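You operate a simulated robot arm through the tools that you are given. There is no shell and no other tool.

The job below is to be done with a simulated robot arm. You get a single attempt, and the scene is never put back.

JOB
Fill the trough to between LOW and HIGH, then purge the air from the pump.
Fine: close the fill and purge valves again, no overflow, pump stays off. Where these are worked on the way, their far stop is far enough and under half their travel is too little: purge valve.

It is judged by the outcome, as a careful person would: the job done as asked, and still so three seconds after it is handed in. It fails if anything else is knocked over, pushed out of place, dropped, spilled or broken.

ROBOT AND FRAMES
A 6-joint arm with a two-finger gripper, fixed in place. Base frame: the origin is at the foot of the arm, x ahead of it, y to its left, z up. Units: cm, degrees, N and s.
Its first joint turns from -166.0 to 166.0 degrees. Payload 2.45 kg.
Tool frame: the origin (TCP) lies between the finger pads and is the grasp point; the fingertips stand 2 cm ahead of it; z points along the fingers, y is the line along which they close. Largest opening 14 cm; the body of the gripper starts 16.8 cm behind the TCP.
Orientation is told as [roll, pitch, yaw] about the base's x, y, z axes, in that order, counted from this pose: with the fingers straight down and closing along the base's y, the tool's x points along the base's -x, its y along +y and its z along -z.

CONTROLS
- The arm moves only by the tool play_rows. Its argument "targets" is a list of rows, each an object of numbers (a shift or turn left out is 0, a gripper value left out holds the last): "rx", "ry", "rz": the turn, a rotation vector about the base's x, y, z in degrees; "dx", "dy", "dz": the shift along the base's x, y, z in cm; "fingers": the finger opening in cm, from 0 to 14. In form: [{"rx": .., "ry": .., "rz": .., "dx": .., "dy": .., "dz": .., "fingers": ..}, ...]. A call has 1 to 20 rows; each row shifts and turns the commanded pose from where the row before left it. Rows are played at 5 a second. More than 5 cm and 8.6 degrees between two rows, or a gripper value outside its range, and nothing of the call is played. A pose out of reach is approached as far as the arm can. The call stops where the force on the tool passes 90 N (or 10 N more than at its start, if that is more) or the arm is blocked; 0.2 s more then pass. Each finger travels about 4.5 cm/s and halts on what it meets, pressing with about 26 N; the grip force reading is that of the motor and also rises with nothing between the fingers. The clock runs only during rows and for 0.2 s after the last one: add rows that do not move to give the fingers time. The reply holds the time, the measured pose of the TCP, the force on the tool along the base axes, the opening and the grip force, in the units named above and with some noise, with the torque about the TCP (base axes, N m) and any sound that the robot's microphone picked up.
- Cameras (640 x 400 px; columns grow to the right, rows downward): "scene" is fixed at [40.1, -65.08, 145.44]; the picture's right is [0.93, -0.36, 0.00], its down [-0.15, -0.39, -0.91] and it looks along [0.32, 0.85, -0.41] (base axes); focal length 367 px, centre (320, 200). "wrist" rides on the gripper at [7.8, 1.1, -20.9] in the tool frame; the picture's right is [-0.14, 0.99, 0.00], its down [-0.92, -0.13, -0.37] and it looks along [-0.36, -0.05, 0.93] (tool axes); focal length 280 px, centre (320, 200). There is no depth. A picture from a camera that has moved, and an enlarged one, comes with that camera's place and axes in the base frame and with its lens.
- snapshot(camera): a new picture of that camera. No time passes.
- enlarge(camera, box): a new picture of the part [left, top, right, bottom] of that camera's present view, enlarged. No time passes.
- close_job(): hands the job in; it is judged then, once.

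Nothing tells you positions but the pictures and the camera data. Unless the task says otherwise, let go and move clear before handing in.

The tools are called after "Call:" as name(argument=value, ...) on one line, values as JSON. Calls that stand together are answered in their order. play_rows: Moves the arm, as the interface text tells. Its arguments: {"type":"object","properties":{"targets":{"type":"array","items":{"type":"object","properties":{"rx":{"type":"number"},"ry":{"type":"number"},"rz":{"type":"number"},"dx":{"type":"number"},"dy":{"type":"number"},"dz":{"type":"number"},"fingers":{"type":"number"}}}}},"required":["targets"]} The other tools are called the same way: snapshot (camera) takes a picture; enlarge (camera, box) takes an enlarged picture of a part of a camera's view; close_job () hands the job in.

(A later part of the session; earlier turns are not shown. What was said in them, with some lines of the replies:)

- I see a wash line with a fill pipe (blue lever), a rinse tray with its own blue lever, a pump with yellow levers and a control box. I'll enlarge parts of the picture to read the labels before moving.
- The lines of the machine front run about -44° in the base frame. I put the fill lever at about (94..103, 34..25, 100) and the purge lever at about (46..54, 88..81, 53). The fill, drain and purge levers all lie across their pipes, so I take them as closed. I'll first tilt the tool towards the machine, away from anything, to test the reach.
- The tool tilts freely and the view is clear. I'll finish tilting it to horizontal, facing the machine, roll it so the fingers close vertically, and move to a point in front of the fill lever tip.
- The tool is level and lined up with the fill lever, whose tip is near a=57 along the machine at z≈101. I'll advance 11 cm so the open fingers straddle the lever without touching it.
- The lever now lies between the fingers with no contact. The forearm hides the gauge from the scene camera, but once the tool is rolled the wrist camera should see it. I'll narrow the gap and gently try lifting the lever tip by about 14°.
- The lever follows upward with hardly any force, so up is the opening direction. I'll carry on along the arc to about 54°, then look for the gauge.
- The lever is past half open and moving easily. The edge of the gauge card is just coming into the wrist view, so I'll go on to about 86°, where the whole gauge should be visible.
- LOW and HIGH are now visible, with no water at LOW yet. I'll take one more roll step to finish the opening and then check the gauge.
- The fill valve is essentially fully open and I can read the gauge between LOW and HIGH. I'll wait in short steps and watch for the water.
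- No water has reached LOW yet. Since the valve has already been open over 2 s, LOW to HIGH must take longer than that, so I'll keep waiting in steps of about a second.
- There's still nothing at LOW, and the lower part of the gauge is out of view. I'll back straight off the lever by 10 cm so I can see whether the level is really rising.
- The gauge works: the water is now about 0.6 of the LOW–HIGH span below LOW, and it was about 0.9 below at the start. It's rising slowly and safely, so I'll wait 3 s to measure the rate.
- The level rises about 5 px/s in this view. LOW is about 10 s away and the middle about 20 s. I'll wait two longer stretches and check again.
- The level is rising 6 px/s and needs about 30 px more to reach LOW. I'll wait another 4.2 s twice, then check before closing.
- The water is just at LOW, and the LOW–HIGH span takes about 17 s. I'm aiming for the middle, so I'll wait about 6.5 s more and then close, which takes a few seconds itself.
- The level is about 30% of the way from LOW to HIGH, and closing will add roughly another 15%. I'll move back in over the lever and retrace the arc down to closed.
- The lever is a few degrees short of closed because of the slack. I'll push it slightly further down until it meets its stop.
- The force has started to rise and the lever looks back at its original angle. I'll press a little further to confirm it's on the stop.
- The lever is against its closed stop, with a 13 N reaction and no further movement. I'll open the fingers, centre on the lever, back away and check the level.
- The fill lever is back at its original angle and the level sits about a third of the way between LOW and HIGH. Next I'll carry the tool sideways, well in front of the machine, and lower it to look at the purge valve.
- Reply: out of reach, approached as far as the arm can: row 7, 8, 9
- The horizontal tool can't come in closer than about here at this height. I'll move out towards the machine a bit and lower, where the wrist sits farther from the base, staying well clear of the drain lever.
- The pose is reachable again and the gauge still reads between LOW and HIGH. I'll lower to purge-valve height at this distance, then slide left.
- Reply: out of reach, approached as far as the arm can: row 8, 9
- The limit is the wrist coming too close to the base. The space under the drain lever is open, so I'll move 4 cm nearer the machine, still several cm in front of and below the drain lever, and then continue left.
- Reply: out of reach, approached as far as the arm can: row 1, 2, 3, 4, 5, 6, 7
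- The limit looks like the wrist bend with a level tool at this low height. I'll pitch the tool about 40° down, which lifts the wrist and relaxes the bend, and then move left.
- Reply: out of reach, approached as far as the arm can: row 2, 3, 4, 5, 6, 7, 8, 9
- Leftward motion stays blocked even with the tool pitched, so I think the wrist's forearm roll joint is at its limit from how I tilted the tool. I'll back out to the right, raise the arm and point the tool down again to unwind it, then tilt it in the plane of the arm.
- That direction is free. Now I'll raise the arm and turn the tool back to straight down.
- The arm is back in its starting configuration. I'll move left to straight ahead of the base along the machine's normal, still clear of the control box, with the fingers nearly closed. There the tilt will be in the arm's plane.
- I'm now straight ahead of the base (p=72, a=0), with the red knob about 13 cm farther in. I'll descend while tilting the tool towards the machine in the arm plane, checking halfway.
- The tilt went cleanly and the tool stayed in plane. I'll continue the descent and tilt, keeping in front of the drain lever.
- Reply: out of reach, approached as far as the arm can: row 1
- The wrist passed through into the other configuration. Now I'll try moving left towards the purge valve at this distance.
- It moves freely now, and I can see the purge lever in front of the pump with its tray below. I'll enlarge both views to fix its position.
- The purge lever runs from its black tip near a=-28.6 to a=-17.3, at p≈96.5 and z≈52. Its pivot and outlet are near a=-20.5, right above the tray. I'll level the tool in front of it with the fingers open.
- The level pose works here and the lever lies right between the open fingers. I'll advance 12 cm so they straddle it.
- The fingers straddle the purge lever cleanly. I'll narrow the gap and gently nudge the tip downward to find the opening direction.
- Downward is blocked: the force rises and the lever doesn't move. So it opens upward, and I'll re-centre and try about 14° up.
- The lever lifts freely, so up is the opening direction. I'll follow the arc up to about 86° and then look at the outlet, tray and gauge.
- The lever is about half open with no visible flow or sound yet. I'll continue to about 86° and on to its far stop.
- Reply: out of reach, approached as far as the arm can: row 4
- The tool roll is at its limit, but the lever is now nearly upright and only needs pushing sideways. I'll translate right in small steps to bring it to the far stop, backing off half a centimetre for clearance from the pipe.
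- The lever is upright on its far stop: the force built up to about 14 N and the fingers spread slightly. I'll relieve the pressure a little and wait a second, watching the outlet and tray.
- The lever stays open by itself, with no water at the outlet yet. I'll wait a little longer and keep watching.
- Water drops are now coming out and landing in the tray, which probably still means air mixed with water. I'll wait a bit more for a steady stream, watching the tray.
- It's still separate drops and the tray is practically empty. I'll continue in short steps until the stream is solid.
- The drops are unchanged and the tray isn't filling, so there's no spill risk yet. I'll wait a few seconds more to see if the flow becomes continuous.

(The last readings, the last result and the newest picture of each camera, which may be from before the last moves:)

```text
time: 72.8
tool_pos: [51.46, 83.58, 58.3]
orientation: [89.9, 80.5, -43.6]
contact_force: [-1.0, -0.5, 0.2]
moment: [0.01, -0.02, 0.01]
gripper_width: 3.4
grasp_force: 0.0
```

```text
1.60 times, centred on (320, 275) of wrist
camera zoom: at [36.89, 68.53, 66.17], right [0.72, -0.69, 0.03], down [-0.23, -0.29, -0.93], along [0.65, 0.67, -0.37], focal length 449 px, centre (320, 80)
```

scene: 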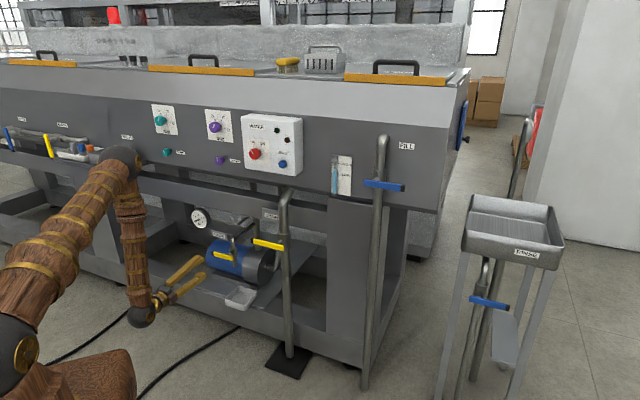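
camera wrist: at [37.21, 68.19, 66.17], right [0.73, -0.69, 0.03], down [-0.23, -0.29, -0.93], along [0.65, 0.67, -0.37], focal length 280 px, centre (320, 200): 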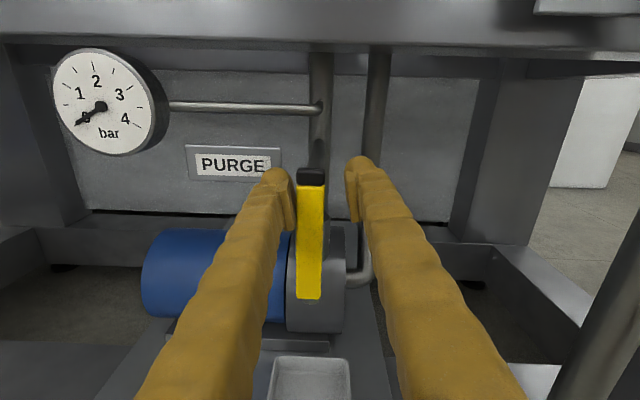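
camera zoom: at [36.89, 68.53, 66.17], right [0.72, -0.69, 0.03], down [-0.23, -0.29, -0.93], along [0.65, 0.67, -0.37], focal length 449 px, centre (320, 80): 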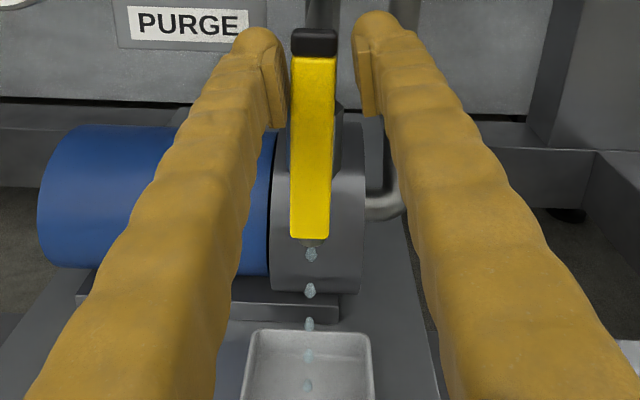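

The drops have been steady for over 5 s with no spitting or other change. I'll make one last short check and then close.

Call:
play_rows(targets=[{}, {}, {}, {}, {}, {}, {}, {}])

Call:
enlarge(camera="wrist", box=[270, 300, 350, 400])

Call:
enlarge(camera="scene", box=[225, 230, 275, 310])

Call:
enlarge(camera="wrist", box=[40, 30, 200, 180])

```text
time: 74.6
tool_pos: [51.54, 83.61, 58.25]
orientation: [89.9, 80.5, -43.7]
contact_force: [0.0, 0.0, 0.7]
moment: [0.0, 0.0, -0.01]
gripper_width: 3.4
grasp_force: 0.1
```

```text
4.00 times, centred on (310, 350) of wrist
camera zoom: at [36.89, 68.53, 66.17], right [0.73, -0.69, 0.03], down [-0.23, -0.29, -0.93], along [0.65, 0.67, -0.37], focal length 1122 px, centre (360, -400)
```

zoom: 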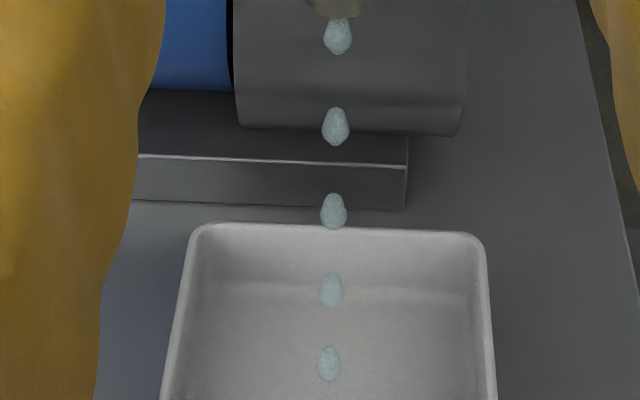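

```text
5.00 times, centred on (250, 270) of scene
camera zoom: at [40.1, -65.08, 145.44], right [0.93, -0.36, 0.0], down [-0.15, -0.39, -0.91], along [0.32, 0.85, -0.41], focal length 1836 px, centre (670, -150)
```

zoom: 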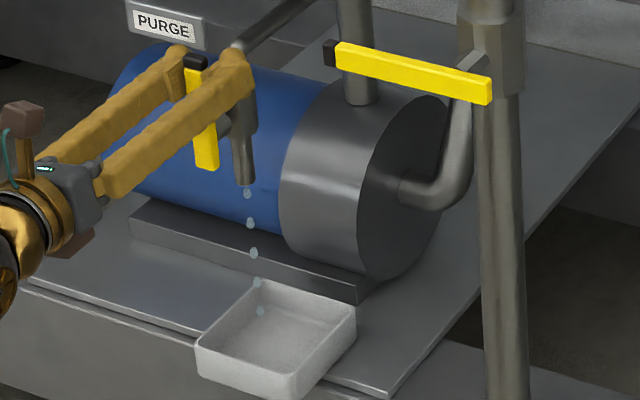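

```text
2.67 times, centred on (120, 105) of wrist
camera zoom: at [36.89, 68.53, 66.17], right [0.73, -0.69, 0.03], down [-0.23, -0.29, -0.93], along [0.65, 0.67, -0.37], focal length 748 px, centre (853, 453)
```

zoom: 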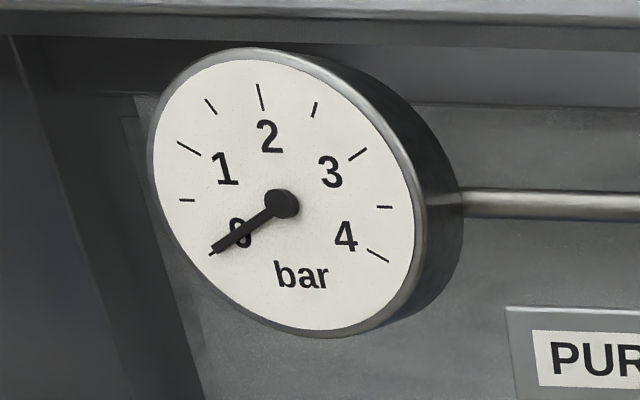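

Steady water with no more air, and the tray is nowhere near full, so the pump is purged. I'll retrace the arc to close the purge lever, with the upper finger pushing it back down.

Call:
play_rows(targets=[{"dx": -0.615, "dy": 0.586, "dz": -0.06}, {"rx": -4.49, "ry": -4.71, "dx": -0.602, "dy": 0.574, "dz": -0.177}, {"rx": -5.52, "ry": -5.79, "dx": -0.579, "dy": 0.552, "dz": -0.291}, {"rx": -5.52, "ry": -5.79, "dx": -0.544, "dy": 0.518, "dz": -0.4}, {"rx": -5.52, "ry": -5.79, "dx": -0.499, "dy": 0.475, "dz": -0.5}, {"rx": -5.52, "ry": -5.79, "dx": -0.443, "dy": 0.422, "dz": -0.591}, {"rx": -5.52, "ry": -5.79, "dx": -0.379, "dy": 0.362, "dz": -0.671}, {"rx": -5.52, "ry": -5.79, "dx": -0.308, "dy": 0.294, "dz": -0.737}, {"rx": -5.52, "ry": -5.79, "dx": -0.23, "dy": 0.219, "dz": -0.789}, {"rx": -5.52, "ry": -5.79, "dx": -0.149, "dy": 0.142, "dz": -0.826}, {"rx": -5.52, "ry": -5.79, "dx": -0.064, "dy": 0.061, "dz": -0.846}])

Call:
snapshot(camera="wrist")

Call:
enlarge(camera="scene", box=[190, 200, 290, 310])

```text
time: 77.0
tool_pos: [46.93, 87.69, 52.32]
orientation: [89.9, 2.1, -43.6]
contact_force: [-0.4, -0.1, 1.3]
moment: [0.0, 0.03, 0.01]
gripper_width: 3.49
grasp_force: 0.7
```

```text
taken
camera wrist: at [26.9, 77.96, 53.81], right [0.13, -0.12, 0.98], down [0.41, -0.9, -0.16], along [0.9, 0.42, -0.07], focal length 280 px, centre (320, 200)
```

wrist: 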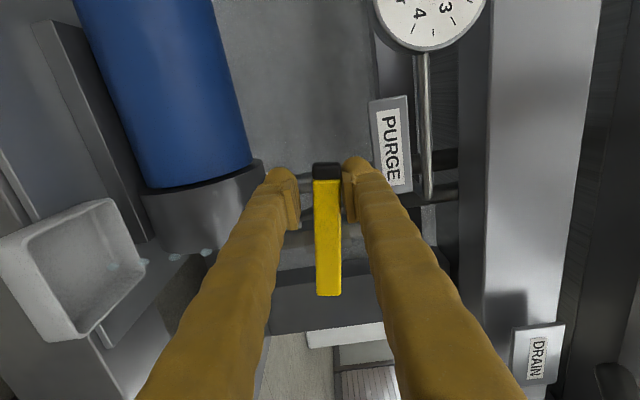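

```text
3.64 times, centred on (240, 255) of scene
camera zoom: at [40.1, -65.08, 145.44], right [0.93, -0.36, 0.0], down [-0.15, -0.39, -0.91], along [0.32, 0.85, -0.41], focal length 1335 px, centre (611, 0)
```

zoom: 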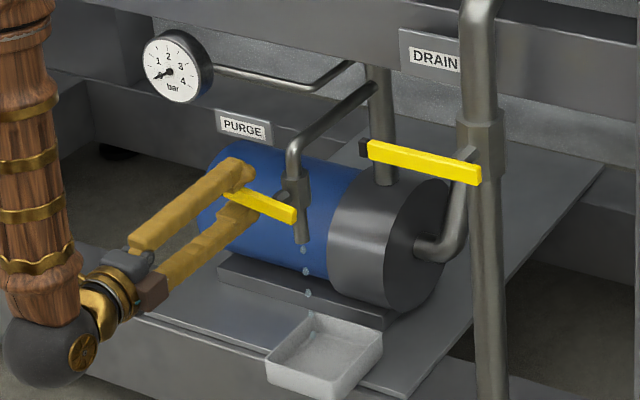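

The lever is a few degrees short of closed and still dripping into the tray. I'll press it down the last bit to its stop.

Call:
play_rows(targets=[{"rx": -3.5, "ry": -3.6, "dz": -0.6}, {"dz": -0.6}, {"dz": -0.3}])

Call:
snapshot(camera="wrist")

Call:
enlarge(camera="scene", box=[190, 200, 290, 310])

```text
time: 77.8
tool_pos: [47.06, 87.74, 50.89]
orientation: [90.0, -2.7, -43.6]
contact_force: [-1.4, -3.4, 13.1]
moment: [0.13, 0.22, 0.02]
gripper_width: 4.19
grasp_force: 5.2
```

```text
taken
camera wrist: at [26.9, 77.97, 51.75], right [0.07, -0.06, 1.0], down [0.42, -0.91, -0.08], along [0.91, 0.42, -0.03], focal length 280 px, centre (320, 200)
```

wrist: 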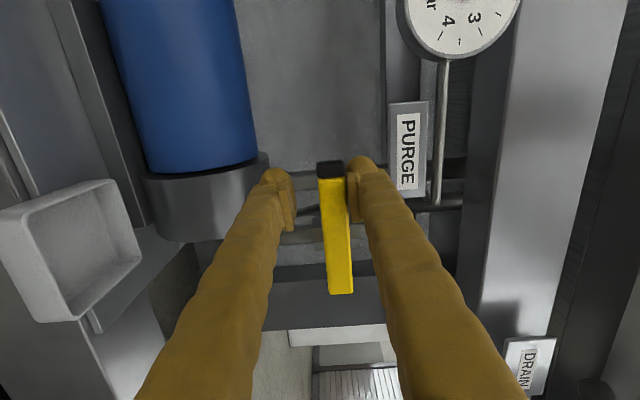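

```text
3.64 times, centred on (240, 255) of scene
camera zoom: at [40.1, -65.08, 145.44], right [0.93, -0.36, 0.0], down [-0.15, -0.39, -0.91], along [0.32, 0.85, -0.41], focal length 1335 px, centre (611, 0)
```

zoom: 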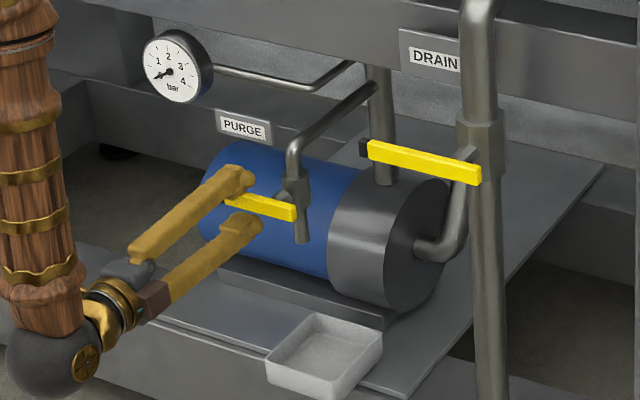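

The drops have stopped and the lever is hard on its closed stop at 13 N. I'll open the fingers, re-centre and back straight out.

Call:
play_rows(targets=[{"fingers": 6.5}, {"dz": 0.6}, {"dz": 0.6}, {"dx": -2.08, "dy": -2.18}, {"dx": -2.08, "dy": -2.18}, {"dx": -2.08, "dy": -2.18}, {"dx": -2.08, "dy": -2.18}, {}])

Call:
snapshot(camera="wrist")

Call:
enlarge(camera="scene", box=[190, 200, 290, 310])

Call:
enlarge(camera="scene", box=[310, 120, 430, 220])

Call:
snapshot(camera="scene")

```text
time: 79.6
tool_pos: [38.85, 78.85, 51.88]
orientation: [89.8, -2.9, -43.7]
contact_force: [0.4, 0.6, -0.6]
moment: [0.0, 0.01, -0.01]
gripper_width: 6.49
grasp_force: 0.1
```

```text
taken
camera wrist: at [18.68, 69.13, 52.8], right [0.07, -0.06, 1.0], down [0.42, -0.91, -0.08], along [0.91, 0.42, -0.04], focal length 280 px, centre (320, 200)
```

wrist: 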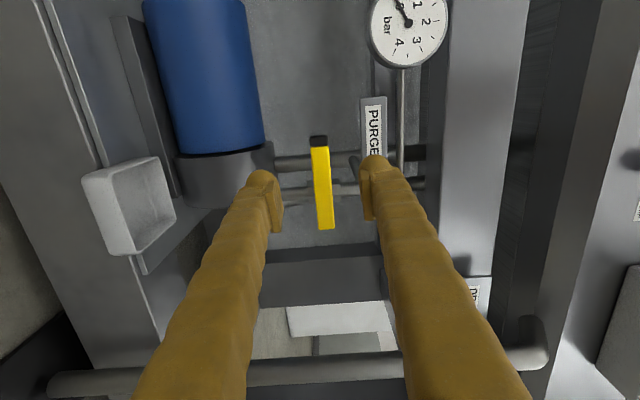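

```text
3.64 times, centred on (240, 255) of scene
camera zoom: at [40.1, -65.08, 145.44], right [0.93, -0.36, 0.0], down [-0.15, -0.39, -0.91], along [0.32, 0.85, -0.41], focal length 1335 px, centre (611, 0)
```

zoom: 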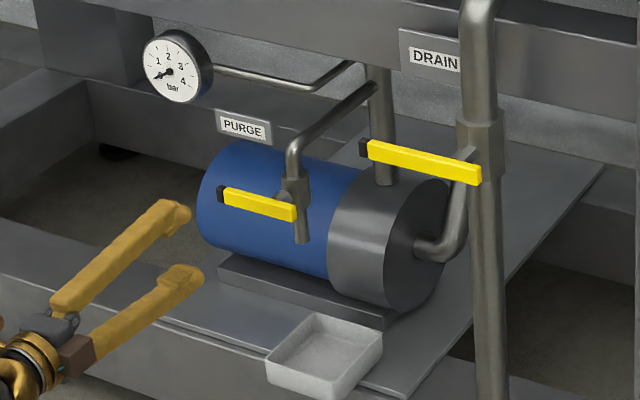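

```text
4.00 times, centred on (370, 170) of scene
camera zoom: at [40.1, -65.08, 145.44], right [0.93, -0.36, 0.0], down [-0.15, -0.39, -0.91], along [0.32, 0.85, -0.41], focal length 1469 px, centre (120, 320)
```

zoom: 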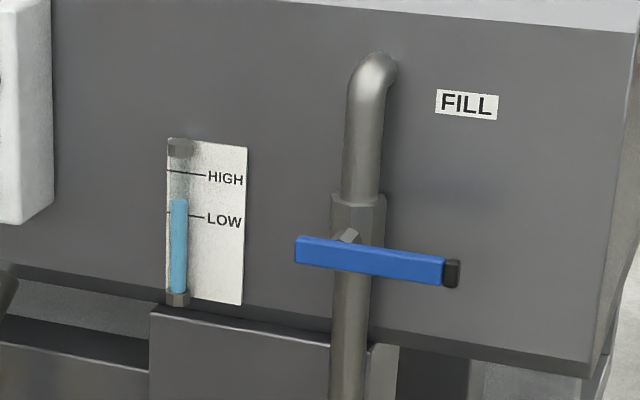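

```text
taken
```

scene: 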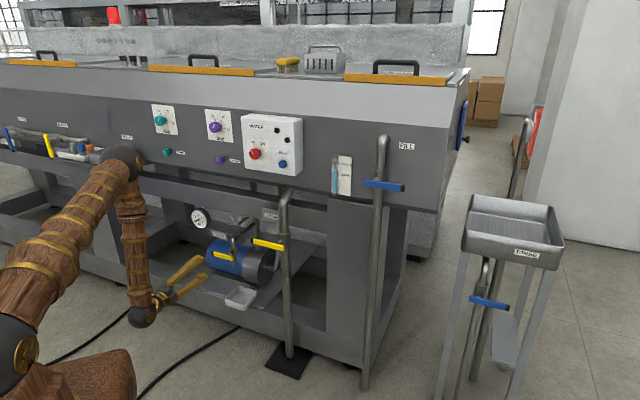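

Both levers are back at their closed angles, the outlet is dry, the tray isn't full, and the level has held steady since the fill valve was closed. I'll do a last check of the control box and gauge before handing in.

Call:
enlarge(camera="scene", box=[230, 100, 310, 180])

Call:
enlarge(camera="scene", box=[320, 145, 370, 205])

Call:
enlarge(camera="scene", box=[0, 100, 160, 200])

```text
5.00 times, centred on (270, 140) of scene
camera zoom: at [40.1, -65.08, 145.44], right [0.93, -0.36, 0.0], down [-0.15, -0.39, -0.91], along [0.32, 0.85, -0.41], focal length 1836 px, centre (570, 500)
```

zoom: 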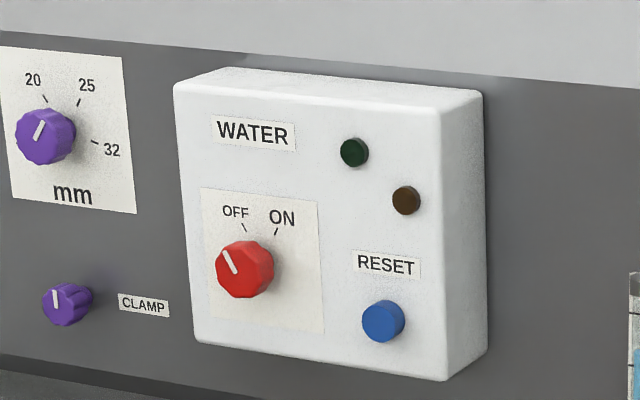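

```text
6.67 times, centred on (345, 175) of scene
camera zoom: at [40.1, -65.08, 145.44], right [0.93, -0.36, 0.0], down [-0.15, -0.39, -0.91], along [0.32, 0.85, -0.41], focal length 2448 px, centre (153, 367)
```

zoom: 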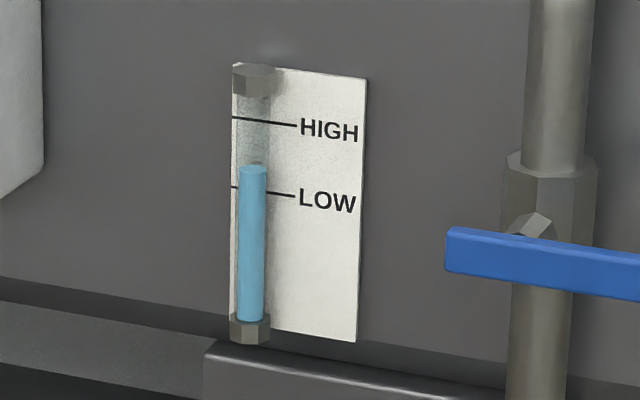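

```text
4.00 times, centred on (80, 150) of scene
camera zoom: at [40.1, -65.08, 145.44], right [0.93, -0.36, 0.0], down [-0.15, -0.39, -0.91], along [0.32, 0.85, -0.41], focal length 1469 px, centre (1280, 400)
```

zoom: 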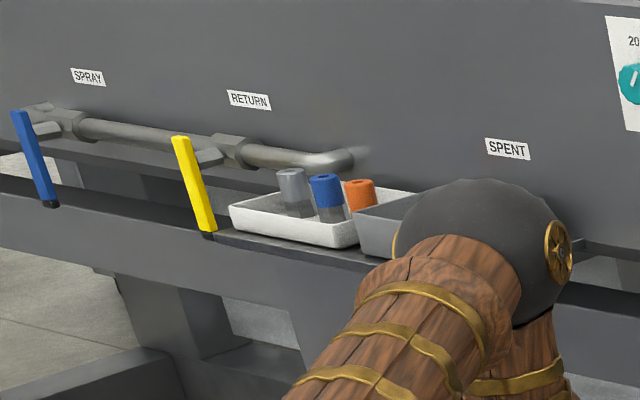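

The level sits between LOW and HIGH, both worked valves are closed, the pump knob is still on OFF, nothing else has moved, and the gripper is clear. I'll hand the job in.

Call:
close_job()

```text
The job is handed in.
```

The job is done and handed in. The trough is filled to about a third of the way from LOW to HIGH, and the pump has been purged.

- **Fill:** I opened the fill valve, let the water rise past LOW, then closed the valve against its stop. The level then held steady through the purge, and nothing overflowed.
- **Purge:** I opened the purge valve to its far stop. Nothing visible came out for the first few seconds, then water dripped steadily into the tray for about 7 seconds. I took the steady drip as the sign the air was out; it never became a solid stream. I then closed the valve against its stop and the dripping stopped.
- **Everything else:** The pump knob stayed on OFF and I left the drain valve alone. The tray was far from full, I saw nothing knocked or spilled, and the gripper was clear of the machine when I handed in.
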